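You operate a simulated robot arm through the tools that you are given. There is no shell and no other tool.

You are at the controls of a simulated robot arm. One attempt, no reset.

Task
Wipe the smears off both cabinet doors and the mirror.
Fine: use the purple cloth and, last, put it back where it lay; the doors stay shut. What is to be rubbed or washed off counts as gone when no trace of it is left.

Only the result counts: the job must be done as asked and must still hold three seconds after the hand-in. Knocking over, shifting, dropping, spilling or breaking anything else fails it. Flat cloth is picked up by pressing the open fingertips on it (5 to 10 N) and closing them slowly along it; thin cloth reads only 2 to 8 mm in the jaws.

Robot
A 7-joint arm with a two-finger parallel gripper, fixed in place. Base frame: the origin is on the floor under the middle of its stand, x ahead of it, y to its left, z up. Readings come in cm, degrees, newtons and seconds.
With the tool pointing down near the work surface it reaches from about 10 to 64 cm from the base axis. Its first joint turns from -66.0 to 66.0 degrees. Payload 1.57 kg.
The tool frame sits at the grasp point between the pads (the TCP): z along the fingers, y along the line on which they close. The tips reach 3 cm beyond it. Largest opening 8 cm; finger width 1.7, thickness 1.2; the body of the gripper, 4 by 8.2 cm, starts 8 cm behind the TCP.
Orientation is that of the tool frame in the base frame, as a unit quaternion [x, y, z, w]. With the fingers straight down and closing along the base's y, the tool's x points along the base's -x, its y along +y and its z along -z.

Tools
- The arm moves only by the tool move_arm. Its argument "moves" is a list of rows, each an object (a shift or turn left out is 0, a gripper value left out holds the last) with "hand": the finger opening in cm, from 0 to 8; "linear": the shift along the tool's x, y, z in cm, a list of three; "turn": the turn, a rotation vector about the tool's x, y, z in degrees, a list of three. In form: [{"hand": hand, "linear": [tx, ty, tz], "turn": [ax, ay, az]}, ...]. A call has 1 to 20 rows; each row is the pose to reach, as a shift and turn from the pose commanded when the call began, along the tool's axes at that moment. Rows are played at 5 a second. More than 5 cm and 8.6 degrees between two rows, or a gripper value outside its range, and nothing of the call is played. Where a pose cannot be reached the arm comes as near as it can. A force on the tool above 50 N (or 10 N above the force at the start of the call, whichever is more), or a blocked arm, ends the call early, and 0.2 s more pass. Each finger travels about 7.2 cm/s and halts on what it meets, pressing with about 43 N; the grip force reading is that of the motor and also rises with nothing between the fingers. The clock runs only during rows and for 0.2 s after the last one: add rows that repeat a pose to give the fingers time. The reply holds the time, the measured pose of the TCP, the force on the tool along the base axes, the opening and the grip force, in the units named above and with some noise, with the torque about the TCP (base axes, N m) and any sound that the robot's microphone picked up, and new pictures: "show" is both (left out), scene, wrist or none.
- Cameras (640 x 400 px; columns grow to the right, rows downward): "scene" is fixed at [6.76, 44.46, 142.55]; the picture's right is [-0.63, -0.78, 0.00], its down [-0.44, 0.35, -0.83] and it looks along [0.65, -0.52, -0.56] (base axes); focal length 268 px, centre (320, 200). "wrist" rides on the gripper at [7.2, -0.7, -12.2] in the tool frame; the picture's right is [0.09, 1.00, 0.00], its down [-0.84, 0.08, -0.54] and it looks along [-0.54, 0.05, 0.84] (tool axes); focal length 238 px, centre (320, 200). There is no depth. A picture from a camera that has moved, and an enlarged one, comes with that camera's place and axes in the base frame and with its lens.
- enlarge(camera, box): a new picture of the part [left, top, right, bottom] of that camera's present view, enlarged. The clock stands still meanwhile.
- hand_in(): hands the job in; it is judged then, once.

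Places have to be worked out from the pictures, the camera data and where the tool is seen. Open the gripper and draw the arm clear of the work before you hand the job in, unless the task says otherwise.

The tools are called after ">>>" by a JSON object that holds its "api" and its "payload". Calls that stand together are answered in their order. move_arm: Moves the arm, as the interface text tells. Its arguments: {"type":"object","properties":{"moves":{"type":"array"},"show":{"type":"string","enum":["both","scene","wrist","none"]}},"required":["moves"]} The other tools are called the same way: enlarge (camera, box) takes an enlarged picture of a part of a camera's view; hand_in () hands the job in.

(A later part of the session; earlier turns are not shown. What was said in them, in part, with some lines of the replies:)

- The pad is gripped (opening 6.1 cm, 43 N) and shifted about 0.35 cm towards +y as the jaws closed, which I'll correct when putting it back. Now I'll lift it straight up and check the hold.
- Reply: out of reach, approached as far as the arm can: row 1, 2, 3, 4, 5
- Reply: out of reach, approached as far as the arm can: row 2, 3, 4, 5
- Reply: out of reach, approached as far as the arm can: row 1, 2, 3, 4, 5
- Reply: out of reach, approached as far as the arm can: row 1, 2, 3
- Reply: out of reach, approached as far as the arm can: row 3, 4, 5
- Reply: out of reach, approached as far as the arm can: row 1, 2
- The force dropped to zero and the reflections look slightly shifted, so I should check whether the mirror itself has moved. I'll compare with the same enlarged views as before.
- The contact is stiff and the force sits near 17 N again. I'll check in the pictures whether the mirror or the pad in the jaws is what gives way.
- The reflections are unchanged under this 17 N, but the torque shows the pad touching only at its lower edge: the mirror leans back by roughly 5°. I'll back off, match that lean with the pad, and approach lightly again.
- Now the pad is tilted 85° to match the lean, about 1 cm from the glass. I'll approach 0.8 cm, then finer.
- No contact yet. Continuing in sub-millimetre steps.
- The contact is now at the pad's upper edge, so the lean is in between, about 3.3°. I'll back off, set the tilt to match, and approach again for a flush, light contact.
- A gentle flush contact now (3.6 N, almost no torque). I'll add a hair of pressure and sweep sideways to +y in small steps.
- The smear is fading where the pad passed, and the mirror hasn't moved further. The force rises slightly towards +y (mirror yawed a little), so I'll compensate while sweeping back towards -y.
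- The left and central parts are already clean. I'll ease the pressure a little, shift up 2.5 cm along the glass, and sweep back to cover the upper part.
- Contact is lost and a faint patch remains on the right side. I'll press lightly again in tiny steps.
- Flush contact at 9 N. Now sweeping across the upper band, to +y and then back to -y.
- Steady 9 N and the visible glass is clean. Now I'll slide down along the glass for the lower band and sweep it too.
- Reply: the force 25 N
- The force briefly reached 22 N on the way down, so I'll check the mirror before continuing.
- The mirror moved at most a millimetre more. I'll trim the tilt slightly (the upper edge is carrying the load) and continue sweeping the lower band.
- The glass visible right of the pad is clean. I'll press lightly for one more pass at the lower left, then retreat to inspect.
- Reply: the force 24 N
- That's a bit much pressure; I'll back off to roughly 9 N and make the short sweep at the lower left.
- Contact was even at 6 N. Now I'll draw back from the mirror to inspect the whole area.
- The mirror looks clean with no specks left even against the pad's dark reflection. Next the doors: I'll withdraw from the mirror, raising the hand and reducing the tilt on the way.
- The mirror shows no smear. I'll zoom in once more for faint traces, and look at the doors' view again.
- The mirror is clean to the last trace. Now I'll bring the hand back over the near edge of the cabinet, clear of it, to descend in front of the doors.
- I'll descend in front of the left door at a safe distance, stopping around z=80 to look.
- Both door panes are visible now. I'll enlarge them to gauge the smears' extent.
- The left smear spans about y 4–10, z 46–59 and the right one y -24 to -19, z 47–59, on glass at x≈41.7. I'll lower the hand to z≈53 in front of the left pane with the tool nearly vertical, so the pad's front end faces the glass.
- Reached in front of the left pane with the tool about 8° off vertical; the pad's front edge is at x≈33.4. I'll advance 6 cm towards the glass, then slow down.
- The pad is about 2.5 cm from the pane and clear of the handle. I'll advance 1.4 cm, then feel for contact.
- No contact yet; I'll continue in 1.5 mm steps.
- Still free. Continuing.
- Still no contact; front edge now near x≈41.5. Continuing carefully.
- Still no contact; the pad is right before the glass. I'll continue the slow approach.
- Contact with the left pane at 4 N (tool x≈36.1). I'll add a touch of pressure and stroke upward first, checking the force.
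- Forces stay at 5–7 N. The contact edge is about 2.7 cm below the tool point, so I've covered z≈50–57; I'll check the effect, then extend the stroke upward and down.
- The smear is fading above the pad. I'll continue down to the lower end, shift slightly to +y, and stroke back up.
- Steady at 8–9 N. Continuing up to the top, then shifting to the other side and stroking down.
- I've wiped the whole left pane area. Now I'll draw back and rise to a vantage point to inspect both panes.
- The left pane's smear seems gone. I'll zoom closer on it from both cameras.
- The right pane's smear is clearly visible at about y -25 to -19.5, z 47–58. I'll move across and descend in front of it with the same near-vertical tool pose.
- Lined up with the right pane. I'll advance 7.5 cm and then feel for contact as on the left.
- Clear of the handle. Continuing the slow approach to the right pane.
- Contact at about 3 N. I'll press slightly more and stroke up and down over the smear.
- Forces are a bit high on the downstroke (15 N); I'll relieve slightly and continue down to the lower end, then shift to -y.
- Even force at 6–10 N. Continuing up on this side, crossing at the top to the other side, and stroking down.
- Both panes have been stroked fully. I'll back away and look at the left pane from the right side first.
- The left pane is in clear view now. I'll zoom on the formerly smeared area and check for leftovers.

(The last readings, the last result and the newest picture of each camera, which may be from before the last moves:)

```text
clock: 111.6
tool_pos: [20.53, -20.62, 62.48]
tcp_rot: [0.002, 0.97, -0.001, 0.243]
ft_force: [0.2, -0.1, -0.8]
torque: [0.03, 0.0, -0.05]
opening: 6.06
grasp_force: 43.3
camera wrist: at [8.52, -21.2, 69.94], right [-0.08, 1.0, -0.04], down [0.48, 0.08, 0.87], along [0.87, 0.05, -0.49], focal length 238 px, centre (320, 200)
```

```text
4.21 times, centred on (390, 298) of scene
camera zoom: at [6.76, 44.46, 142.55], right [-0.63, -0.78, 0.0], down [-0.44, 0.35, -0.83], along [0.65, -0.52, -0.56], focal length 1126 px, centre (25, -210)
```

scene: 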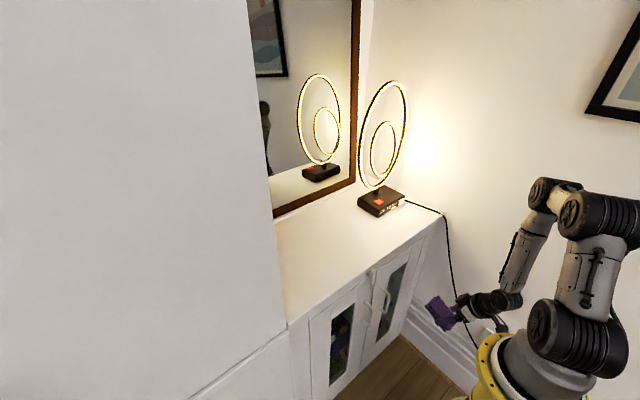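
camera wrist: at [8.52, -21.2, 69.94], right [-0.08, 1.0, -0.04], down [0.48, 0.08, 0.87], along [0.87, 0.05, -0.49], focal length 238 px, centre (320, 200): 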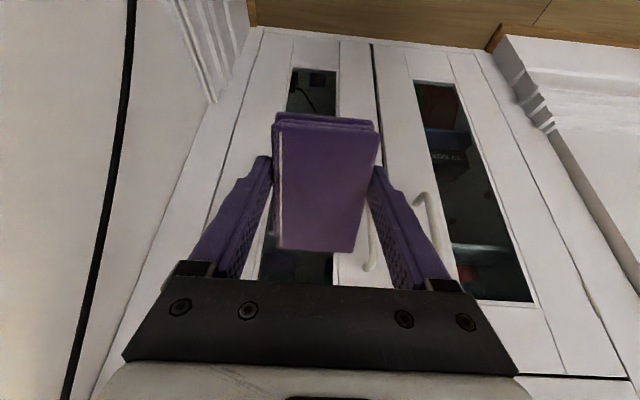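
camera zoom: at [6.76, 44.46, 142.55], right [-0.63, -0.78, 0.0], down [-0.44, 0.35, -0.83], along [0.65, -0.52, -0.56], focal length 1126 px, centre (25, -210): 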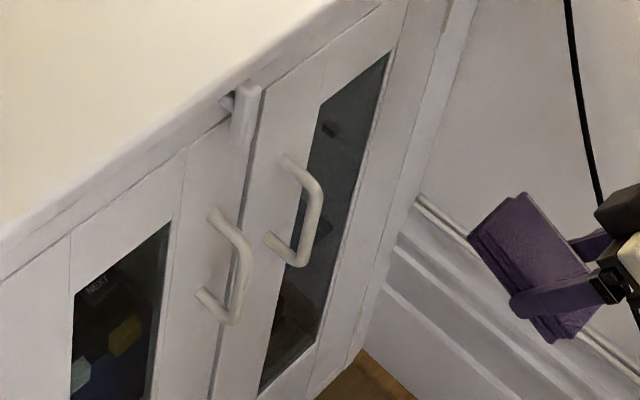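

The dark hexagonal spots triangulate to pegs on the inner side wall of the cabinet, so the left pane is clean. I'll now move across to view the right pane from the left side, keeping clear of the handles and the arm's base.

>>> {"api": "move_arm", "payload": {"moves": [{"linear": [-3, 0, -2]}, {"linear": [-6, 0, -4.2]}, {"linear": [-8.4, 2, -6.3]}, {"linear": [-8.4, 6, -6.3]}, {"linear": [-8.4, 10, -6.3]}, {"linear": [-8.4, 14, -6.3]}, {"linear": [-8.4, 18, -6.3]}, {"linear": [-8.4, 22, -6.3]}, {"linear": [-8.4, 25, -6.3]}, {"linear": [-8.4, 25, -6.3]}]}}

>>> {"api": "enlarge", "payload": {"camera": "wrist", "box": [70, 30, 240, 180]}}

```text
clock: 113.8
tool_pos: [25.21, 4.12, 71.87]
tcp_rot: [0.001, 0.97, 0.0, 0.242]
ft_force: [0.5, 0.2, -0.1]
torque: [-0.01, 0.03, 0.02]
opening: 6.05
grasp_force: 42.6
camera wrist: at [13.11, 3.6, 79.34], right [-0.08, 1.0, -0.04], down [0.49, 0.08, 0.87], along [0.87, 0.05, -0.49], focal length 238 px, centre (320, 200)
```

scene: 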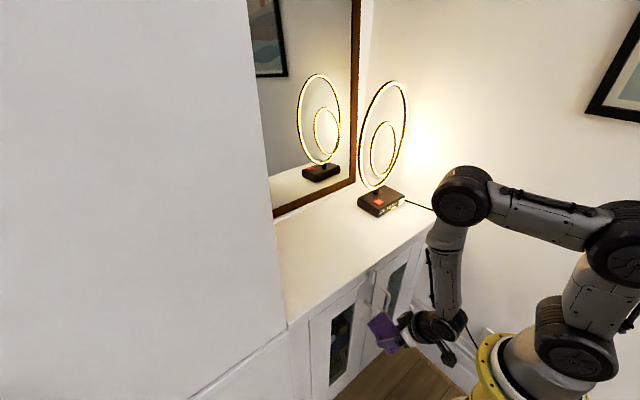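
wrist: 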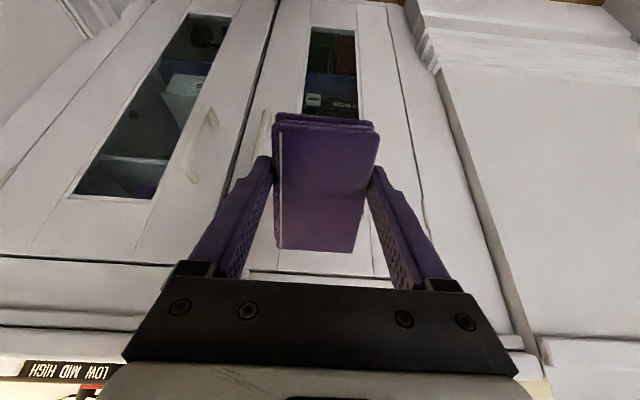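

```text
2.67 times, centred on (155, 105) of wrist
camera zoom: at [13.11, 3.6, 79.34], right [-0.08, 1.0, -0.04], down [0.49, 0.08, 0.87], along [0.87, 0.05, -0.49], focal length 636 px, centre (760, 453)
```

zoom: 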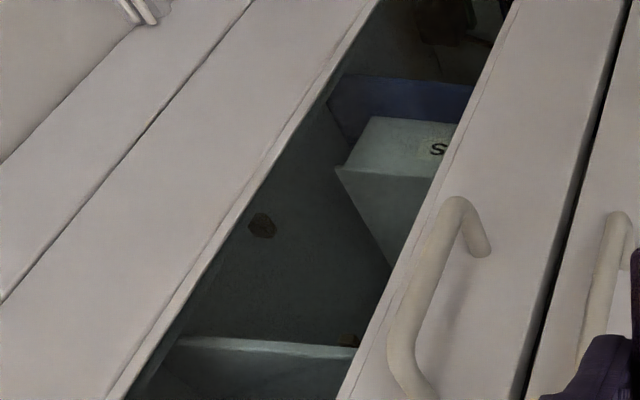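

The right pane looks clean too. I'll take one closer zoom on it to rule out faint traces.

>>> {"api": "enlarge", "payload": {"camera": "wrist", "box": [110, 80, 210, 180]}}

>>> {"api": "enlarge", "payload": {"camera": "wrist", "box": [285, 60, 375, 120]}}

>>> {"api": "enlarge", "payload": {"camera": "scene", "box": [240, 60, 440, 230]}}

```text
4.00 times, centred on (160, 130) of wrist
camera zoom: at [13.11, 3.6, 79.34], right [-0.08, 1.0, -0.04], down [0.49, 0.08, 0.87], along [0.87, 0.05, -0.49], focal length 953 px, centre (960, 480)
```

zoom: 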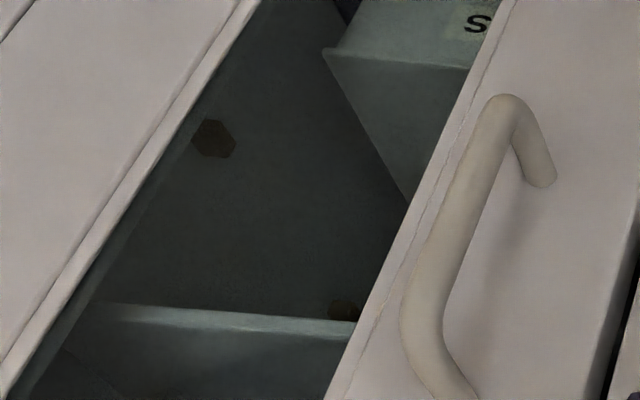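

```text
6.67 times, centred on (330, 90) of wrist
camera zoom: at [13.11, 3.6, 79.34], right [-0.08, 1.0, -0.04], down [0.49, 0.08, 0.87], along [0.87, 0.05, -0.49], focal length 1589 px, centre (253, 933)
```

zoom: 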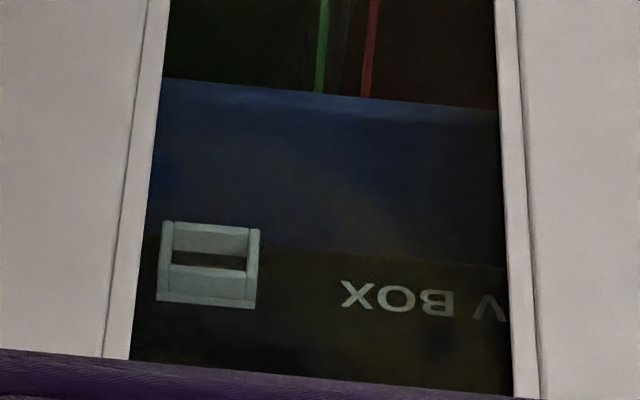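

```text
2.35 times, centred on (340, 145) of scene
camera zoom: at [6.76, 44.46, 142.55], right [-0.63, -0.78, 0.0], down [-0.44, 0.35, -0.83], along [0.65, -0.52, -0.56], focal length 629 px, centre (273, 329)
```

zoom: 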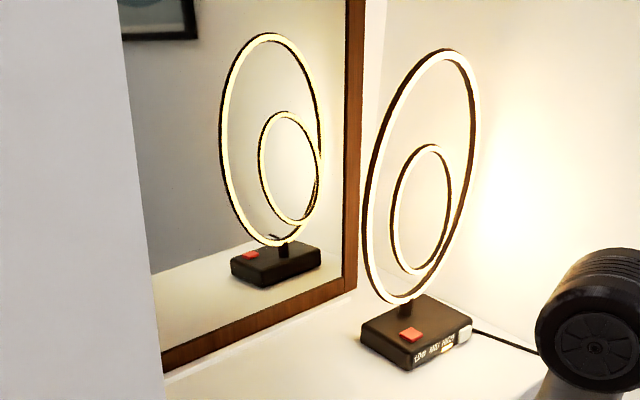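

The right pane is clean. For certainty I'll shift right a little to view the lower-middle of the left pane from yet another angle before putting the cloth back.

>>> {"api": "move_arm", "payload": {"moves": [{"linear": [0, -4, 0]}, {"linear": [0, -8, 0]}, {"linear": [0, -12, 0]}, {"linear": [0, -16, 0]}, {"linear": [0, -16, 0]}], "show": "wrist"}}

>>> {"api": "enlarge", "payload": {"camera": "wrist", "box": [370, 0, 490, 110]}}

>>> {"api": "enlarge", "payload": {"camera": "wrist", "box": [380, 90, 490, 200]}}

```text
clock: 115.0
tool_pos: [24.92, -11.72, 71.98]
tcp_rot: [0.001, 0.97, -0.001, 0.242]
ft_force: [0.2, 0.3, -0.2]
torque: [0.03, -0.02, 0.01]
opening: 6.07
grasp_force: 43.2
camera wrist: at [12.91, -12.22, 79.41], right [-0.08, 1.0, -0.04], down [0.49, 0.08, 0.87], along [0.87, 0.05, -0.49], focal length 238 px, centre (320, 200)
```

wrist: 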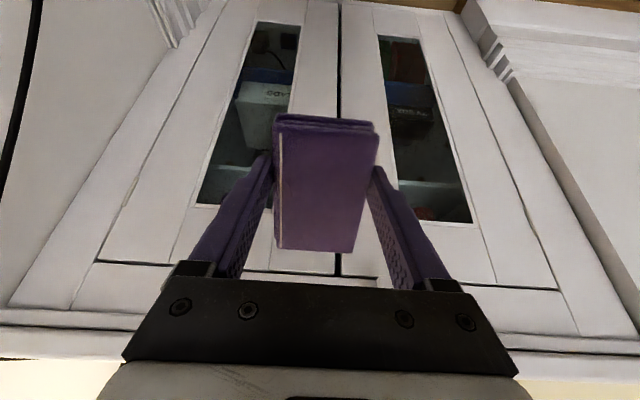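

```text
3.64 times, centred on (430, 55) of wrist
camera zoom: at [12.91, -12.22, 79.41], right [-0.08, 1.0, -0.04], down [0.49, 0.08, 0.87], along [0.87, 0.05, -0.49], focal length 867 px, centre (-80, 727)
```

zoom: 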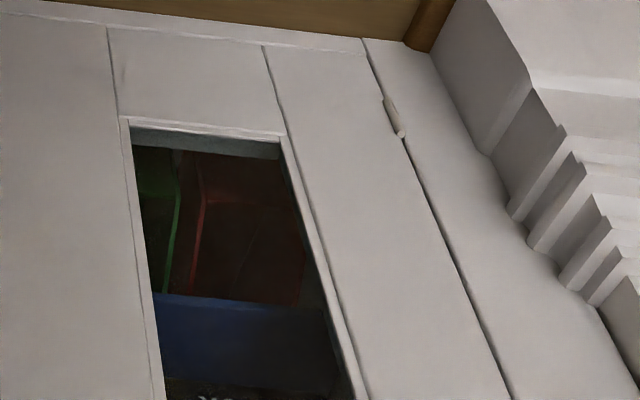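

```text
3.64 times, centred on (435, 145) of wrist
camera zoom: at [12.91, -12.22, 79.41], right [-0.08, 1.0, -0.04], down [0.49, 0.08, 0.87], along [0.87, 0.05, -0.49], focal length 867 px, centre (-98, 400)
```

zoom: 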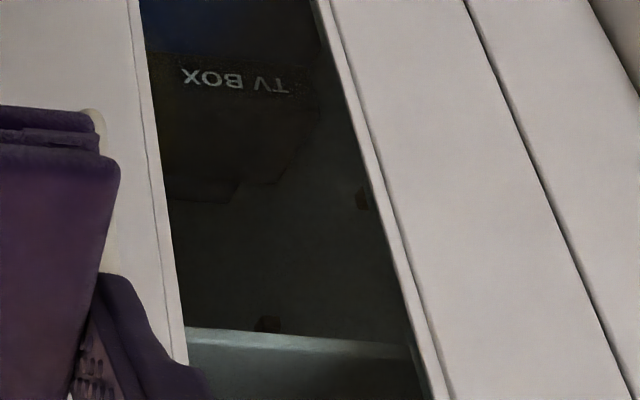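

Both panes are clean. Now I'll raise the cloth back above the cabinet top, straightening the tool to vertical on the way.

>>> {"api": "move_arm", "payload": {"moves": [{"linear": [-1.8, 0, -3.4]}, {"linear": [-3.6, 0, -6.8]}, {"linear": [-5.4, 1, -10.2]}, {"linear": [-7.2, 2.5, -13.6]}, {"linear": [-9, 4, -17]}, {"linear": [-10.8, 5.5, -20.4]}, {"linear": [-12.6, 7, -23.8]}, {"linear": [-14.4, 8.5, -27.1]}, {"linear": [-15.6, 9.8, -29.5]}, {"linear": [-15.6, 9.8, -29.5]}], "show": "scene"}}

```text
clock: 117.2
tool_pos: [24.54, -3.33, 102.43]
tcp_rot: [0.001, 0.97, 0.003, 0.243]
ft_force: [-1.2, -0.2, -0.8]
torque: [0.01, 0.01, 0.03]
opening: 6.09
grasp_force: 42.9
out of reach, approached as far as the arm can: row 8, 9, 10
```

scene: 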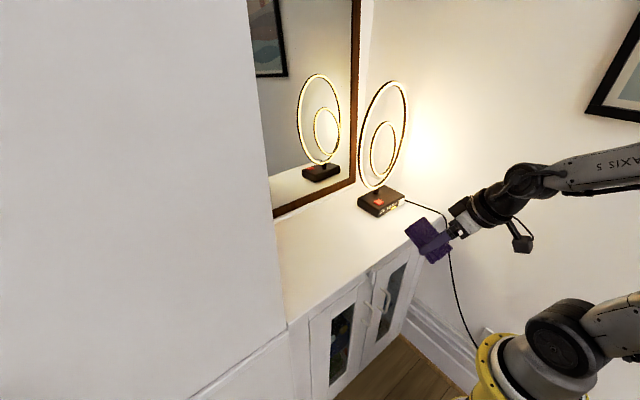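

At the reach limit there, but high enough. I'll move forward above the cloth's original spot while turning the tool vertical.

>>> {"api": "move_arm", "payload": {"moves": [{"linear": [-3.3, 0.2, 1.45], "turn": [0, 4, 0]}, {"linear": [-6.6, 0.5, 2.9], "turn": [0, 9, 0]}, {"linear": [-9.9, 0.7, 4.35], "turn": [0.1, 14, 0]}, {"linear": [-13.2, 0.9, 5.8], "turn": [0.2, 19, 0]}, {"linear": [-16.5, 1.2, 7.25], "turn": [0.3, 24, 0]}, {"linear": [-19.7, 1.4, 8.7], "turn": [0.36, 28.1, -0.1]}, {"linear": [-19.7, 1.4, 8.7], "turn": [0.36, 28.1, -0.1]}]}}

```text
clock: 118.8
tool_pos: [45.79, 3.71, 101.96]
tcp_rot: [0.018, 0.992, 0.122, 0.021]
ft_force: [-0.4, 0.2, 0.3]
torque: [0.0, 0.03, 0.03]
opening: 6.09
grasp_force: 42.6
out of reach, approached as far as the arm can: row 1, 2, 3, 4, 5, 6, 7
camera wrist: at [38.0, 0.51, 113.35], right [-0.06, 0.97, 0.24], down [0.81, -0.09, 0.57], along [0.58, 0.23, -0.78], focal length 238 px, centre (320, 200)
```

scene: 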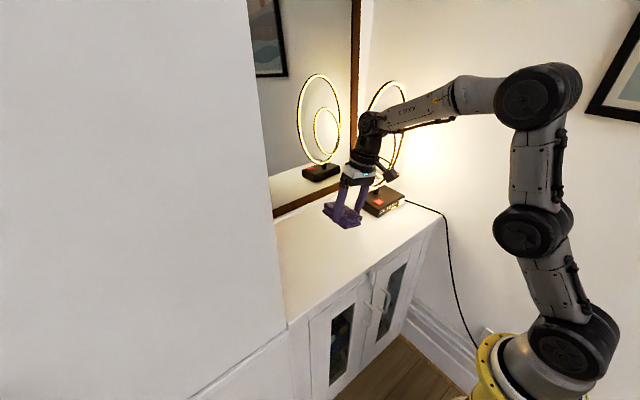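
wrist: 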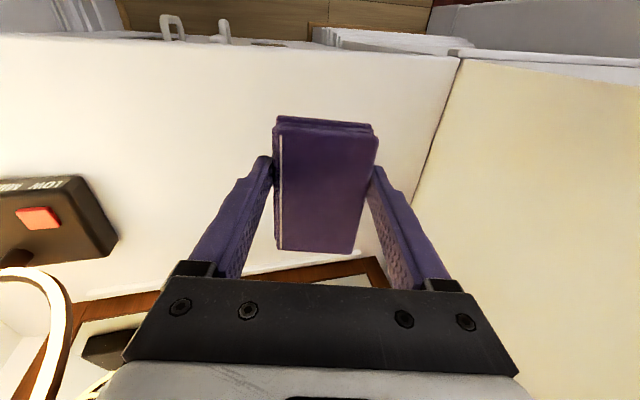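

The arm came out with a sideways tilt of about 14° (a joint limit on the way). I'll try correcting it in place with small steps, staying well above the surface.

>>> {"api": "move_arm", "payload": {"moves": [{"linear": [-0.1, -1.2, -0.8], "turn": [3.5, 0.6, -0.5]}, {"linear": [-0.2, -2.4, -1.6], "turn": [7, 1.2, -1]}, {"linear": [-0.35, -3.6, -2.4], "turn": [10.5, 1.8, -1.5]}, {"linear": [-0.5, -4.9, -3.2], "turn": [14, 2.4, -2]}, {"linear": [-0.5, -4.9, -3.2], "turn": [14, 2.4, -2]}]}}

```text
clock: 120.0
tool_pos: [45.84, 3.87, 101.86]
tcp_rot: [0.019, 0.992, 0.122, 0.022]
ft_force: [-1.2, 0.1, -0.4]
torque: [0.0, 0.0, 0.01]
opening: 6.07
grasp_force: 43.4
out of reach, approached as far as the arm can: row 1, 2, 3, 4, 5
camera wrist: at [37.97, 0.51, 113.34], right [-0.06, 0.97, 0.24], down [0.81, -0.09, 0.58], along [0.58, 0.23, -0.78], focal length 238 px, centre (320, 200)
```

scene: 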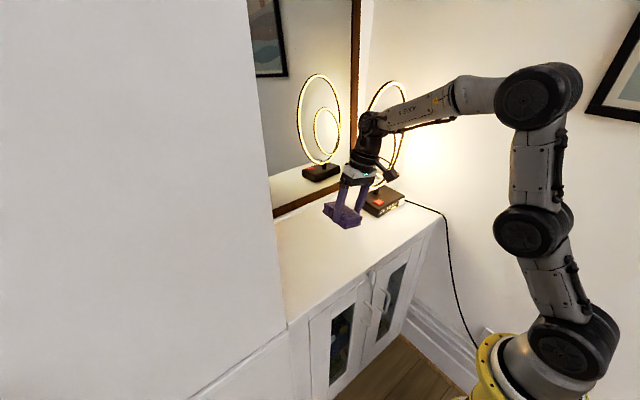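
wrist: 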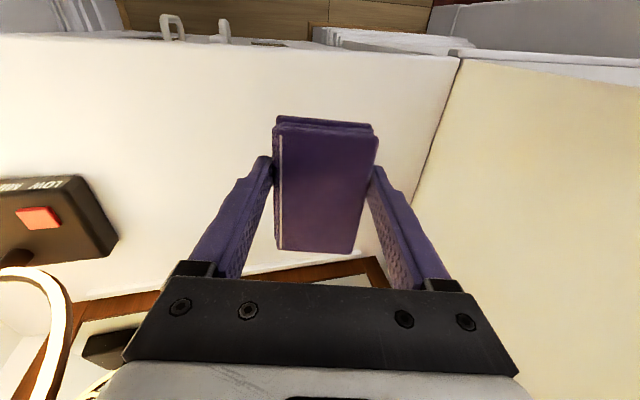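

The wrist roll joint appears to have flipped to its limit on the way up. I'll retrace the same path back down to undo it: first back to the earlier pose in front of the cabinet.

>>> {"api": "move_arm", "payload": {"moves": [{"linear": [3, -1.1, -0.5], "turn": [1.8, -3.6, -0.8]}, {"linear": [6, -2.1, -0.9], "turn": [3.7, -7.3, -1.5]}, {"linear": [9, -3.2, -1.4], "turn": [5.5, -10.9, -2.3]}, {"linear": [12, -4.3, -1.8], "turn": [7.3, -14.5, -3.1]}, {"linear": [15, -5.4, -2.3], "turn": [9.1, -18.1, -3.9]}, {"linear": [18, -6.4, -2.7], "turn": [11, -21.8, -4.6]}, {"linear": [20.9, -7.5, -3.2], "turn": [12.8, -25.4, -5.4]}, {"linear": [20.9, -7.5, -3.2], "turn": [12.8, -25.4, -5.4]}]}}

```text
clock: 121.8
tool_pos: [24.37, -3.37, 102.04]
tcp_rot: [0.0, 0.97, 0.004, 0.241]
ft_force: [-0.1, 0.0, -0.4]
torque: [0.0, 0.0, -0.01]
opening: 6.08
grasp_force: 43.3
out of reach, approached as far as the arm can: row 1, 2, 3, 4, 5, 6
camera wrist: at [12.21, -4.13, 109.48], right [-0.08, 1.0, -0.04], down [0.48, 0.07, 0.87], along [0.87, 0.05, -0.49], focal length 238 px, centre (320, 200)
```

scene: 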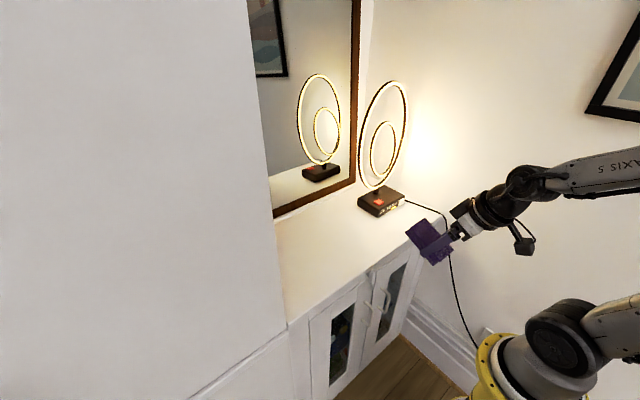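
wrist: 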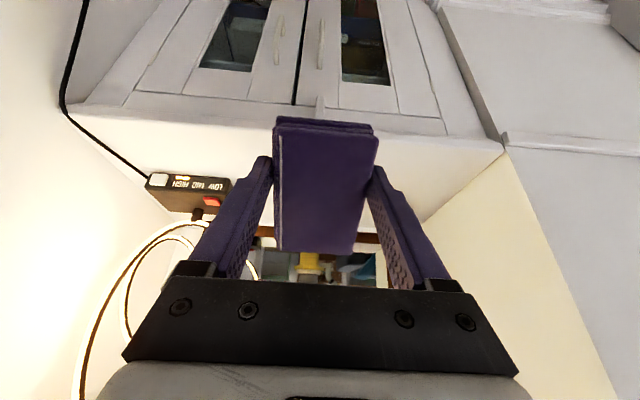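

Back at that pose cleanly. Now I'll descend along the same line I came up, and check the forearm's state in the scene picture.

>>> {"api": "move_arm", "payload": {"moves": [{"linear": [1.7, -1.3, 3.3]}, {"linear": [3.4, -2.7, 6.7]}, {"linear": [5.1, -4.1, 10]}, {"linear": [6.8, -5.5, 13.4]}, {"linear": [8.5, -6.9, 16.7]}, {"linear": [10.2, -8.2, 20]}, {"linear": [11.9, -8.4, 23.4]}, {"linear": [13.6, -8.4, 26.7]}, {"linear": [13.6, -8.4, 26.7]}], "show": "scene"}}

>>> {"api": "enlarge", "payload": {"camera": "scene", "box": [400, 140, 640, 400]}}

```text
clock: 123.8
tool_pos: [24.92, -11.6, 72.12]
tcp_rot: [0.001, 0.97, 0.003, 0.242]
ft_force: [0.4, 0.2, -0.3]
torque: [0.01, -0.01, 0.02]
opening: 6.09
grasp_force: 43.5
```

scene: 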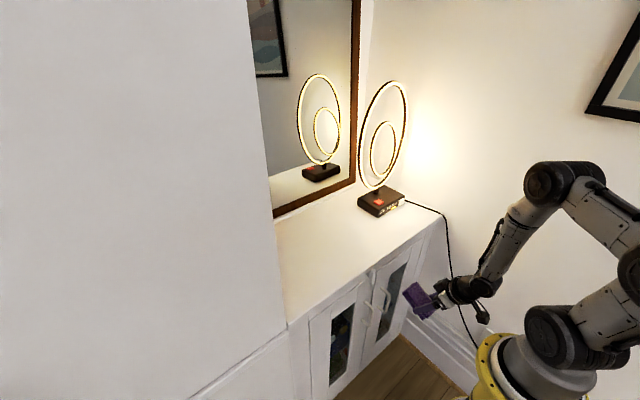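

```text
1.54 times, centred on (520, 270) of scene
camera zoom: at [6.76, 44.46, 142.55], right [-0.63, -0.78, 0.0], down [-0.44, 0.35, -0.83], along [0.65, -0.52, -0.56], focal length 412 px, centre (12, 92)
```

zoom: 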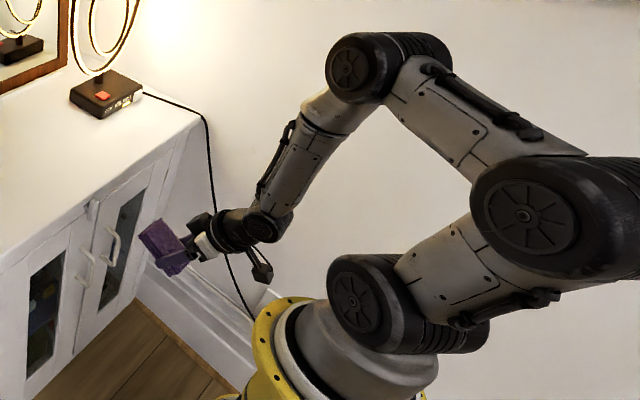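

The forearm is back in its normal state. I'll now move to y≈0, so the arm is in one plane, and bring the tool vertical there before rising, to pass the straight-wrist point without flipping.

>>> {"api": "move_arm", "payload": {"moves": [{"linear": [0, 4, 0]}, {"linear": [0, 8, 0]}, {"linear": [0, 11.6, 0]}, {"linear": [0, 11.6, 0], "turn": [0, 5, 0]}, {"linear": [0, 11.6, 0], "turn": [0, 11, 0]}, {"linear": [0, 11.6, 0], "turn": [0, 17, 0]}, {"linear": [0, 11.6, 0], "turn": [0, 23, 0]}, {"linear": [0, 11.6, 0], "turn": [0, 23, 0]}], "show": "scene"}}

```text
clock: 125.6
tool_pos: [24.97, 0.02, 72.28]
tcp_rot: [0.001, 0.999, 0.004, 0.043]
ft_force: [0.1, 0.5, -0.8]
torque: [-0.01, -0.01, 0.01]
opening: 6.06
grasp_force: 43.2
```

scene: 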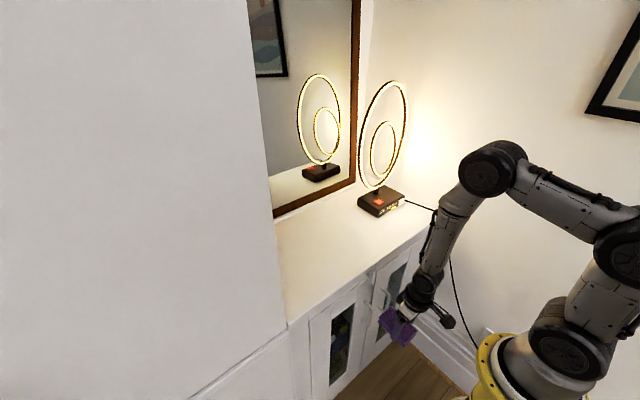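

Well aligned. Now I'll rise straight up in this plane and check halfway.

>>> {"api": "move_arm", "payload": {"moves": [{"linear": [-0.3, 0, -3]}, {"linear": [-0.5, 0, -6]}, {"linear": [-0.8, 0, -9]}, {"linear": [-1.0, 0, -12]}, {"linear": [-1.3, 0, -15]}, {"linear": [-1.6, 0, -18]}, {"linear": [-1.6, 0, -18]}], "show": "scene"}}

```text
clock: 127.2
tool_pos: [25.12, -0.41, 90.29]
tcp_rot: [0.001, 0.999, 0.003, 0.043]
ft_force: [-0.6, -0.2, -1.2]
torque: [-0.01, 0.01, 0.04]
opening: 6.1
grasp_force: 43.3
out of reach, approached as far as the arm can: row 4
```

scene: 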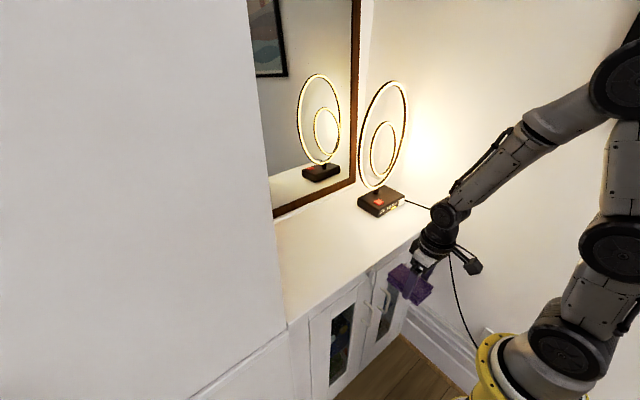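

The forearm is now in the normal, unflipped posture. Continuing up and then forward over the cabinet top.

>>> {"api": "move_arm", "payload": {"moves": [{"linear": [-0.5, 0, -3]}, {"linear": [-1, 0, -6]}, {"linear": [-1.5, 0, -9]}, {"linear": [-2, 0, -12]}, {"linear": [-5, 0, -13]}, {"linear": [-8.5, -0.3, -13.5]}, {"linear": [-12, -0.6, -13.5]}, {"linear": [-15.5, -0.9, -13.5]}, {"linear": [-19, -1.2, -13.5]}, {"linear": [-22, -1.5, -13.3]}, {"linear": [-22, -1.5, -13.3]}]}}

```text
clock: 129.6
tool_pos: [45.82, -1.74, 105.34]
tcp_rot: [0.0, 0.999, 0.003, 0.044]
ft_force: [0.6, 0.2, -0.8]
torque: [0.05, -0.01, -0.02]
opening: 6.09
grasp_force: 43.0
camera wrist: at [37.65, -2.43, 116.95], right [-0.09, 1.0, 0.0], down [0.79, 0.07, 0.61], along [0.61, 0.06, -0.79], focal length 238 px, centre (320, 200)
```

scene: 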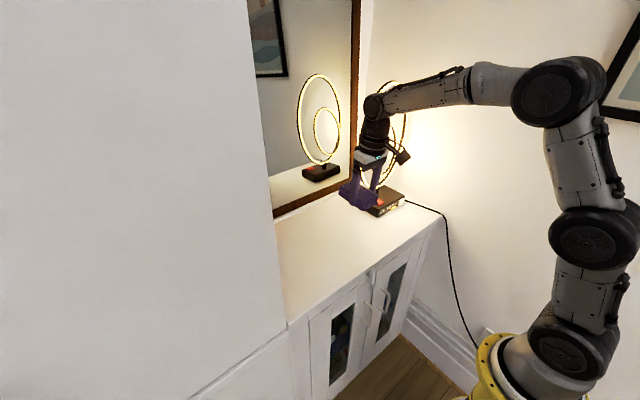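
wrist: 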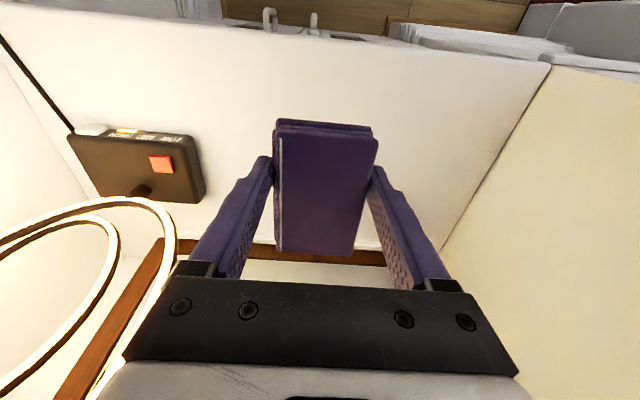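

The arm is in its normal posture above the spot. Before placing, I'll check how the pad sits in the jaws, since wiping may have shifted it slightly.

>>> {"api": "enlarge", "payload": {"camera": "wrist", "box": [220, 80, 420, 280]}}

>>> {"api": "enlarge", "payload": {"camera": "scene", "box": [325, 140, 415, 220]}}

```text
2.00 times, centred on (320, 180) of wrist
camera zoom: at [37.65, -2.43, 116.95], right [-0.09, 1.0, 0.0], down [0.79, 0.07, 0.61], along [0.61, 0.06, -0.79], focal length 477 px, centre (320, 240)
```

zoom: 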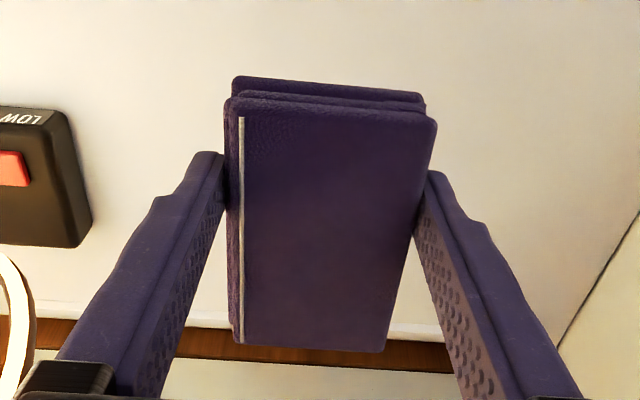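

```text
5.00 times, centred on (370, 180) of scene
camera zoom: at [6.76, 44.46, 142.55], right [-0.63, -0.78, 0.0], down [-0.44, 0.35, -0.83], along [0.65, -0.52, -0.56], focal length 1337 px, centre (70, 300)
```

zoom: 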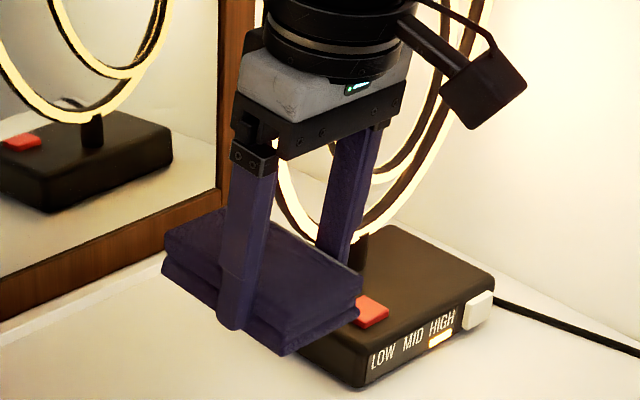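

The pad has crept about 0.4 cm forward in the jaws but is still level and square. I'll set the tool exactly vertical and go over the original spot, compensating for that and for the earlier 0.37 cm sideways shift.

>>> {"api": "move_arm", "payload": {"moves": [{"linear": [-0.45, -0.06, 3], "turn": [0.1, 2.5, 0]}, {"linear": [-0.9, -0.12, 6], "turn": [0.34, 5.04, 0]}, {"linear": [-1.34, -0.18, 9.15], "turn": [0.34, 5.04, 0]}, {"linear": [-1.34, -0.18, 9.15], "turn": [0.34, 5.04, 0]}]}}

>>> {"api": "move_arm", "payload": {"moves": [{"linear": [0, 0, 0]}, {"linear": [0, 0, 0]}], "show": "none"}}

```text
clock: 130.6
tool_pos: [47.85, -1.61, 96.52]
tcp_rot: [0.0, 1.0, 0.001, 0.0]
ft_force: [0.1, -0.8, -0.3]
torque: [0.0, 0.02, 0.0]
opening: 6.1
grasp_force: 42.7
camera wrist: at [40.75, -2.31, 108.75], right [-0.09, 1.0, 0.0], down [0.84, 0.08, 0.54], along [0.54, 0.05, -0.84], focal length 238 px, centre (320, 200)
```

scene: 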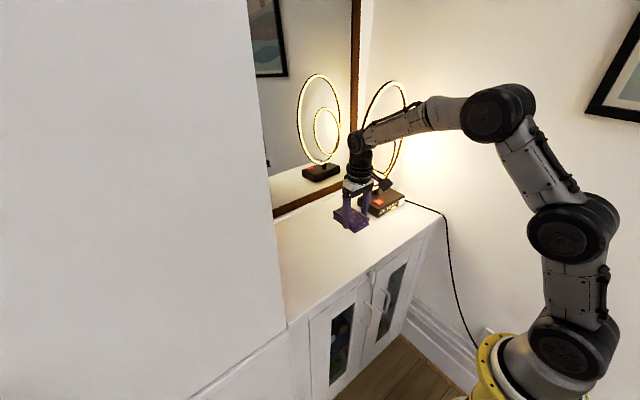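
wrist: 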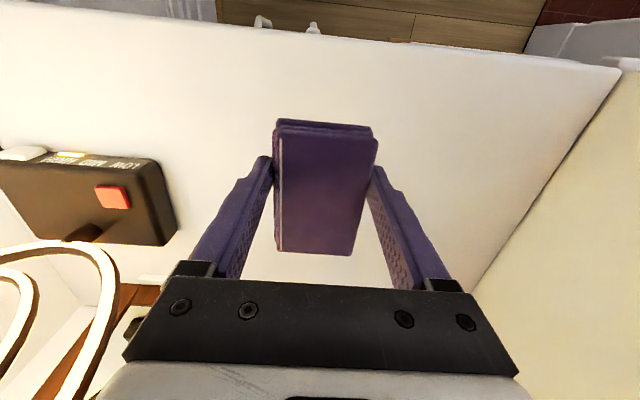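

```text
clock: 131.2
tool_pos: [47.86, -1.68, 96.57]
tcp_rot: [0.0, 1.0, 0.001, 0.0]
ft_force: [1.2, 0.1, -1.1]
torque: [0.01, 0.04, -0.03]
opening: 6.09
grasp_force: 43.1
```

The tool is vertical over the spot. I'll lower to just above the surface with the small y correction.

>>> {"api": "move_arm", "payload": {"moves": [{"linear": [-0.08, -0.25, 3]}, {"linear": [-0.08, -0.25, 6]}, {"linear": [-0.08, -0.25, 8.5]}, {"linear": [-0.08, -0.25, 9.9]}, {"linear": [-0.08, -0.25, 9.9]}]}}

>>> {"api": "enlarge", "payload": {"camera": "scene", "box": [320, 210, 384, 268]}}

```text
clock: 132.4
tool_pos: [48.05, -2.0, 86.47]
tcp_rot: [0.0, 1.0, 0.0, 0.0]
ft_force: [-0.1, 0.3, -1.1]
torque: [0.0, 0.01, 0.01]
opening: 6.11
grasp_force: 43.0
camera wrist: at [40.81, -2.69, 98.73], right [-0.09, 1.0, 0.0], down [0.84, 0.08, 0.54], along [0.54, 0.05, -0.84], focal length 238 px, centre (320, 200)
```

scene: 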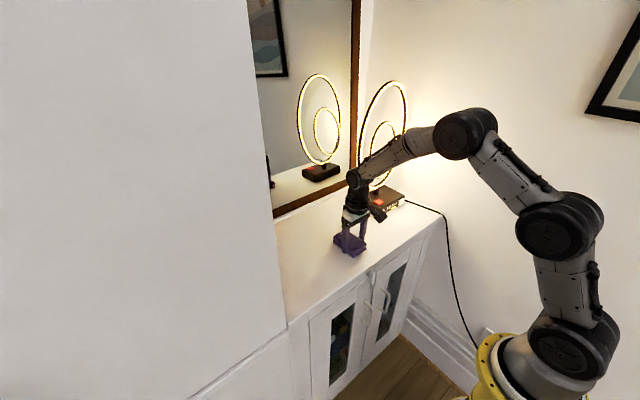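
wrist: 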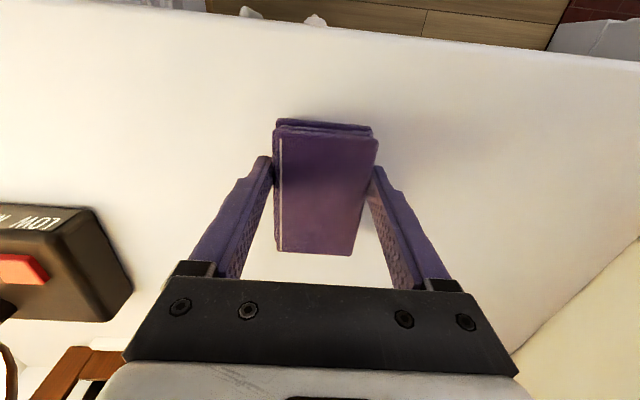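

```text
6.90 times, centred on (352, 239) of scene
camera zoom: at [6.76, 44.46, 142.55], right [-0.63, -0.78, 0.0], down [-0.44, 0.35, -0.83], along [0.65, -0.52, -0.56], focal length 1844 px, centre (99, -69)
```

zoom: 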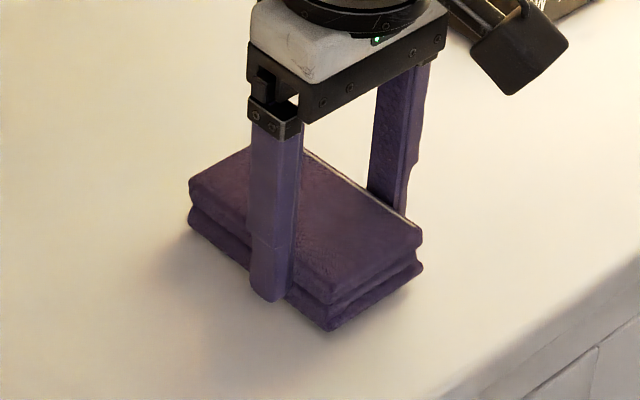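

Close match with the original picture position. I'll lower the last few millimetres gently.

>>> {"api": "move_arm", "payload": {"moves": [{"linear": [0, 0, 0.15]}, {"linear": [0, 0, 0.15]}], "show": "none"}}

>>> {"api": "move_arm", "payload": {"moves": [{"linear": [0, 0, 0.12]}, {"linear": [0, 0, 0.12]}], "show": "none"}}

>>> {"api": "move_arm", "payload": {"moves": [{"linear": [0, 0, 0.1]}, {"linear": [0, 0, 0.1]}], "show": "none"}}

```text
clock: 133.0
tool_pos: [48.01, -2.04, 86.34]
tcp_rot: [-0.001, 1.0, 0.001, 0.0]
ft_force: [0.5, -0.4, -0.3]
torque: [-0.04, 0.01, -0.02]
opening: 6.1
grasp_force: 43.8
```

```text
clock: 133.6
tool_pos: [48.04, -2.05, 86.26]
tcp_rot: [0.0, 1.0, 0.0, 0.0]
ft_force: [-1.3, -0.9, 3.1]
torque: [-0.07, -0.14, -0.02]
opening: 6.07
grasp_force: 42.8
```

```text
clock: 134.2
tool_pos: [47.93, -2.11, 86.14]
tcp_rot: [0.0, 1.0, 0.001, 0.001]
ft_force: [-4.5, 1.4, 10.6]
torque: [-0.13, -0.54, 0.06]
opening: 6.06
grasp_force: 43.4
```

The pad's far edge touches with 10 N. I'll raise a hair to relieve it and open the fingers slowly.

>>> {"api": "move_arm", "payload": {"moves": [{"hand": 4.5, "linear": [0, 0, -0.08]}, {"hand": 5.8, "linear": [0, 0, -0.08]}, {"hand": 6.2, "linear": [0, 0, -0.08]}, {"hand": 6.6, "linear": [0, 0, -0.08]}, {"hand": 7.2, "linear": [0, 0, -0.08]}, {"hand": 8, "linear": [0, 0, -0.08]}, {"hand": 8, "linear": [0, 0, -0.08]}, {"hand": 8, "linear": [0, 0, -0.08]}]}}

>>> {"api": "enlarge", "payload": {"camera": "scene", "box": [320, 210, 384, 268]}}

```text
clock: 136.0
tool_pos: [47.97, -2.05, 86.21]
tcp_rot: [0.0, 1.0, 0.001, 0.0]
ft_force: [0.0, -0.3, 1.1]
torque: [0.0, 0.04, 0.02]
opening: 8.02
grasp_force: 0.1
camera wrist: at [40.78, -2.67, 98.45], right [-0.09, 1.0, 0.0], down [0.84, 0.08, 0.54], along [0.54, 0.05, -0.84], focal length 238 px, centre (320, 200)
```

scene: 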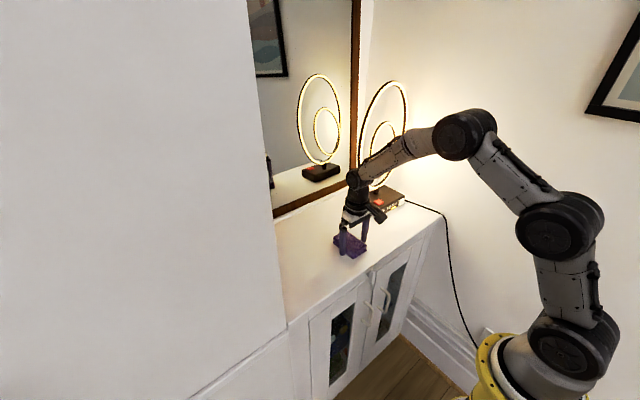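
wrist: 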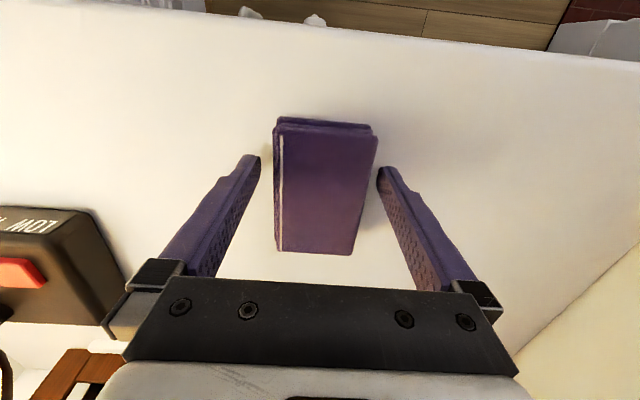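

```text
6.90 times, centred on (352, 239) of scene
camera zoom: at [6.76, 44.46, 142.55], right [-0.63, -0.78, 0.0], down [-0.44, 0.35, -0.83], along [0.65, -0.52, -0.56], focal length 1844 px, centre (99, -69)
```

zoom: 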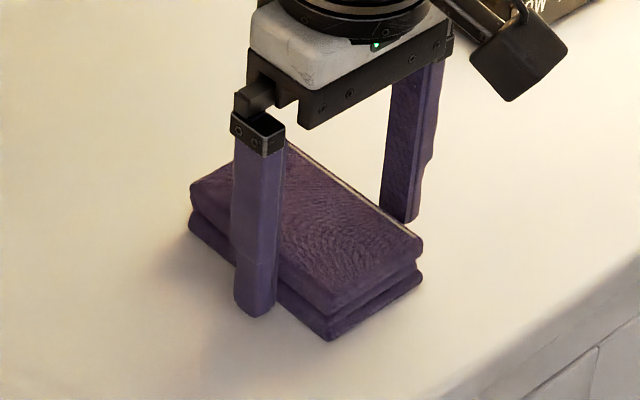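

The pad lies in the same place as in the first picture to within a millimetre or two, and the jaws are open. I'll lift straight up and then draw the arm back clear.

>>> {"api": "move_arm", "payload": {"moves": [{"hand": 8, "linear": [0, 0, -1]}, {"linear": [0, 0, -3]}, {"linear": [0, 0, -6]}, {"linear": [0, 0, -10]}, {"linear": [0, 0, -14]}, {"linear": [0, 0, -18]}, {"linear": [2, 0, -22]}, {"linear": [5, 0, -26]}, {"linear": [8, 0, -30]}, {"linear": [11, 0, -33]}, {"linear": [12, 4, -36]}, {"linear": [12, 4, -36]}]}}

>>> {"api": "enlarge", "payload": {"camera": "scene", "box": [320, 220, 384, 268]}}

>>> {"api": "enlarge", "payload": {"camera": "scene", "box": [240, 60, 440, 230]}}

>>> {"api": "enlarge", "payload": {"camera": "scene", "box": [270, 220, 450, 400]}}

```text
refused: row 11 steps farther than a row can; nothing moved
```

```text
8.33 times, centred on (352, 244) of scene
camera zoom: at [6.76, 44.46, 142.55], right [-0.63, -0.78, 0.0], down [-0.44, 0.35, -0.83], along [0.65, -0.52, -0.56], focal length 2229 px, centre (53, -167)
```

zoom: 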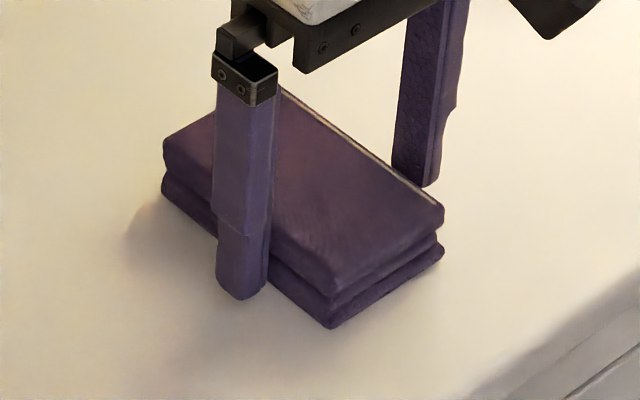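

```text
2.35 times, centred on (340, 145) of scene
camera zoom: at [6.76, 44.46, 142.55], right [-0.63, -0.78, 0.0], down [-0.44, 0.35, -0.83], along [0.65, -0.52, -0.56], focal length 629 px, centre (273, 329)
```

zoom: 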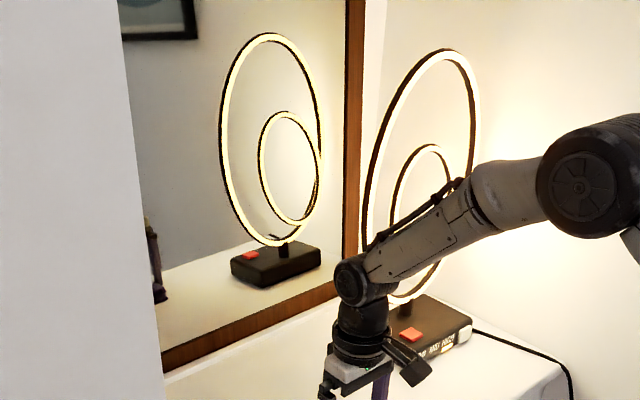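

```text
2.22 times, centred on (360, 310) of scene
camera zoom: at [6.76, 44.46, 142.55], right [-0.63, -0.78, 0.0], down [-0.44, 0.35, -0.83], along [0.65, -0.52, -0.56], focal length 594 px, centre (231, -44)
```

zoom: 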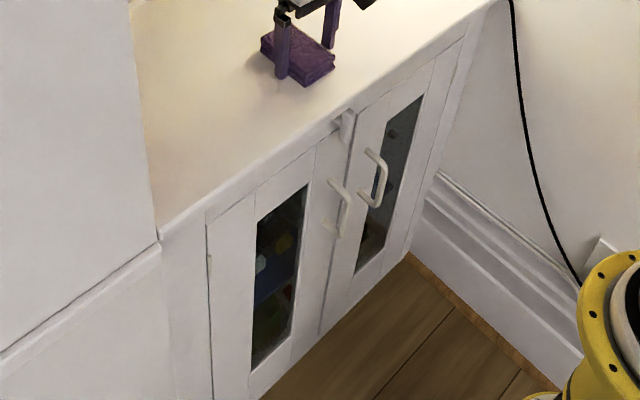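

One row was too long a step, so nothing moved; the pad's place matches the first picture. I'll lift again with smaller steps.

>>> {"api": "move_arm", "payload": {"moves": [{"hand": 8, "linear": [0, 0, -1]}, {"linear": [0, 0, -3]}, {"linear": [0, 0, -6]}, {"linear": [0, 0, -10]}, {"linear": [0, 0, -14]}, {"linear": [0, 0, -18]}, {"linear": [2, 0, -22]}, {"linear": [5, 0, -25.5]}, {"linear": [8, 1, -29]}, {"linear": [11, 2, -32]}, {"linear": [12, 4, -35]}, {"linear": [12, 4, -35]}]}}

>>> {"api": "enlarge", "payload": {"camera": "scene", "box": [320, 220, 384, 268]}}

>>> {"api": "enlarge", "payload": {"camera": "scene", "box": [250, 60, 380, 220]}}

>>> {"api": "enlarge", "payload": {"camera": "wrist", "box": [220, 20, 420, 290]}}

```text
clock: 138.6
tool_pos: [35.92, 1.93, 121.16]
tcp_rot: [0.001, 1.0, 0.001, -0.001]
ft_force: [0.2, -0.9, -0.2]
torque: [-0.01, -0.02, -0.02]
opening: 7.99
grasp_force: 0.1
camera wrist: at [28.82, 1.35, 133.4], right [-0.09, 1.0, 0.0], down [0.84, 0.08, 0.54], along [0.54, 0.05, -0.84], focal length 238 px, centre (320, 200)
```

scene: 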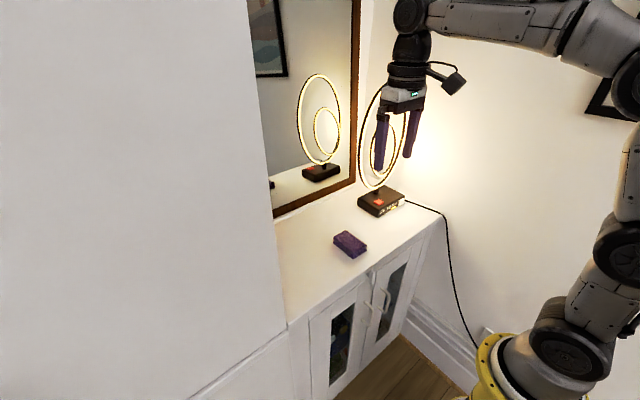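
wrist: 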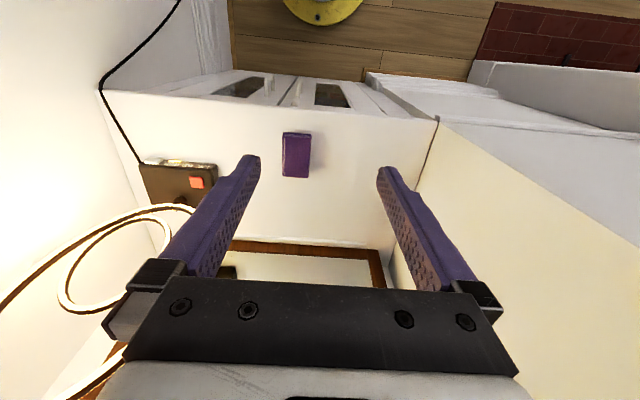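

```text
8.33 times, centred on (352, 244) of scene
camera zoom: at [6.76, 44.46, 142.55], right [-0.63, -0.78, 0.0], down [-0.44, 0.35, -0.83], along [0.65, -0.52, -0.56], focal length 2229 px, centre (53, -167)
```

zoom: 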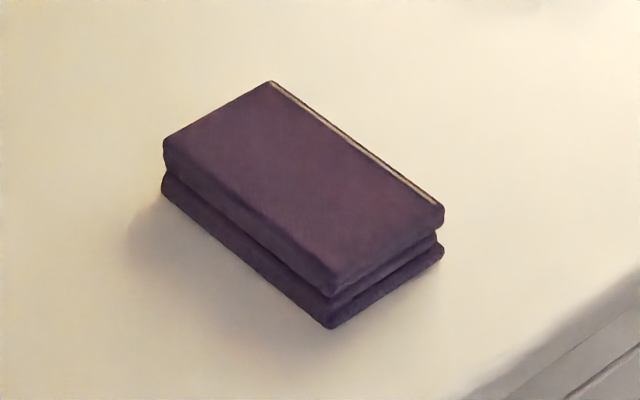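

```text
2.50 times, centred on (315, 140) of scene
camera zoom: at [6.76, 44.46, 142.55], right [-0.63, -0.78, 0.0], down [-0.44, 0.35, -0.83], along [0.65, -0.52, -0.56], focal length 669 px, centre (332, 350)
```

zoom: 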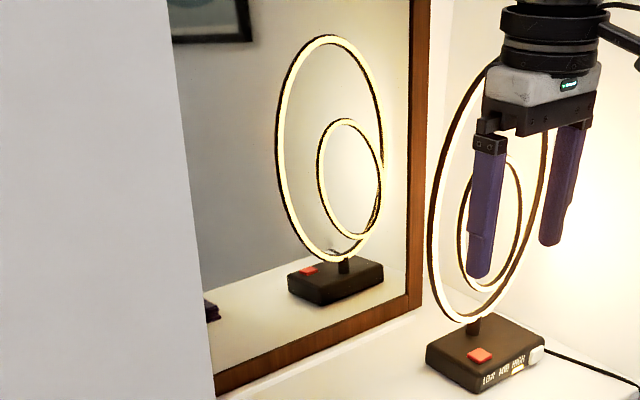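

```text
1.48 times, centred on (320, 155) of wrist
camera zoom: at [28.82, 1.35, 133.4], right [-0.09, 1.0, 0.0], down [0.84, 0.08, 0.54], along [0.54, 0.05, -0.84], focal length 353 px, centre (320, 267)
```

zoom: 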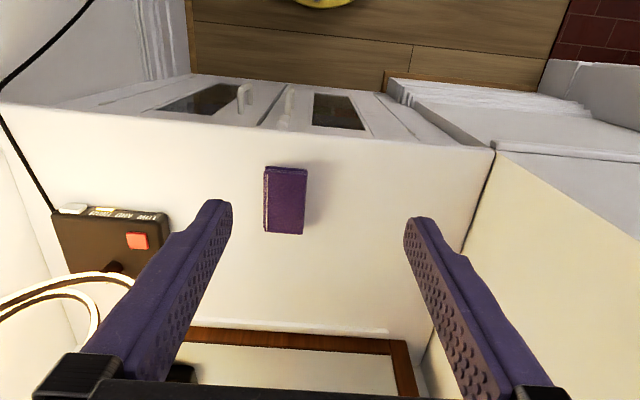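

The pad, lamp and doors are as they should be. I'll compare the mirror frame with the first view once more, to judge how far it was pushed.

>>> {"api": "enlarge", "payload": {"camera": "scene", "box": [250, 130, 346, 210]}}

>>> {"api": "enlarge", "payload": {"camera": "scene", "box": [240, 60, 440, 230]}}

>>> {"api": "enlarge", "payload": {"camera": "wrist", "box": [100, 60, 450, 290]}}

```text
5.00 times, centred on (298, 170) of scene
camera zoom: at [6.76, 44.46, 142.55], right [-0.63, -0.78, 0.0], down [-0.44, 0.35, -0.83], along [0.65, -0.52, -0.56], focal length 1337 px, centre (430, 350)
```

zoom: 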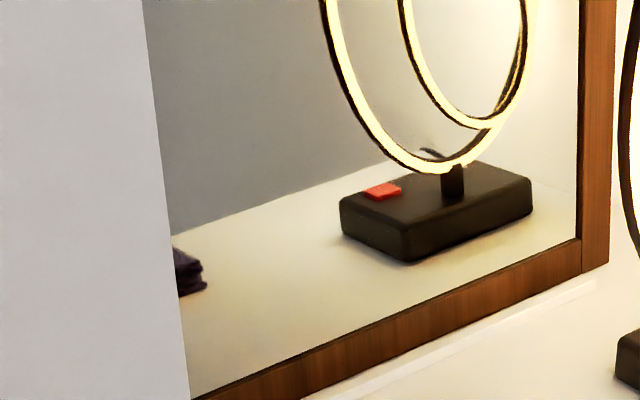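

```text
2.35 times, centred on (340, 145) of scene
camera zoom: at [6.76, 44.46, 142.55], right [-0.63, -0.78, 0.0], down [-0.44, 0.35, -0.83], along [0.65, -0.52, -0.56], focal length 629 px, centre (273, 329)
```

zoom: 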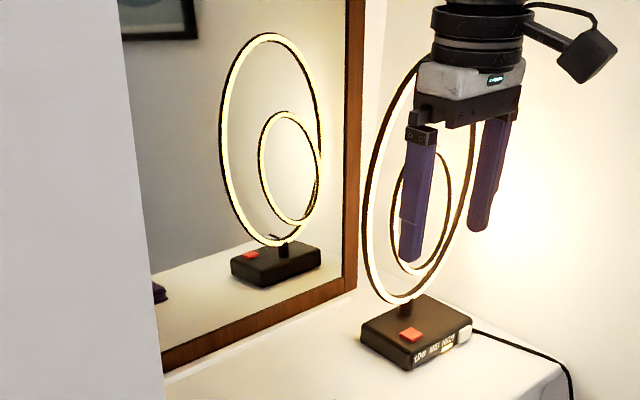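

```text
1.74 times, centred on (275, 175) of wrist
camera zoom: at [28.82, 1.35, 133.4], right [-0.09, 1.0, 0.0], down [0.84, 0.08, 0.54], along [0.54, 0.05, -0.84], focal length 414 px, centre (398, 244)
```

zoom: 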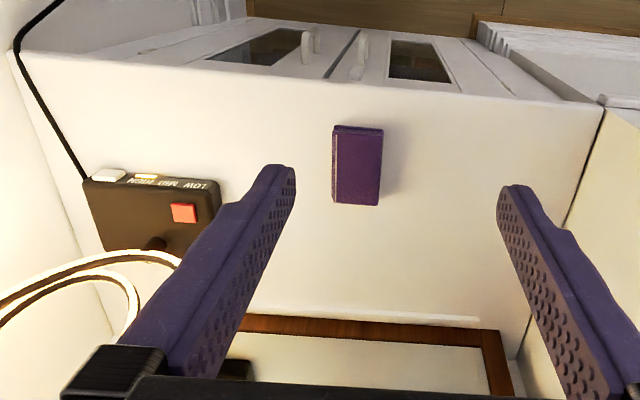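

Everything checks out:

- **Smears:** the mirror and both door panes show no trace.
- **Doors:** both are shut.
- **Lamp:** it hasn't moved.
- **Cloth:** it lies where it was at the start.
- **Mirror:** its lower part was pushed back by an estimated 0.8 cm, and it is standing still. I judge that trying to pull it back would be riskier than leaving it.
- **Arm:** the jaws are open and it is clear of the work.

I'm handing in.

>>> {"api": "hand_in", "payload": {}}

```text
The job is handed in.
```

I wiped the smears off the mirror and both cabinet doors. The last close-up views show no trace of them.

- **Mirror position:** I pushed the lower part of the leaning mirror back by an estimated 0.8 cm. This happened when I first pressed the cloth against it, before I lightened the pressure. It has stayed still since, and I did not try to pull it back because that looked riskier than leaving it. If the judging is strict about anything being shifted, this is the weak point.
- **Cloth:** it is back where it lay, within a millimetre or two of its place in the first picture.
- **Doors, lamp and arm:** both doors stayed shut and the lamp did not move. The gripper is open and the arm is clear of the work.
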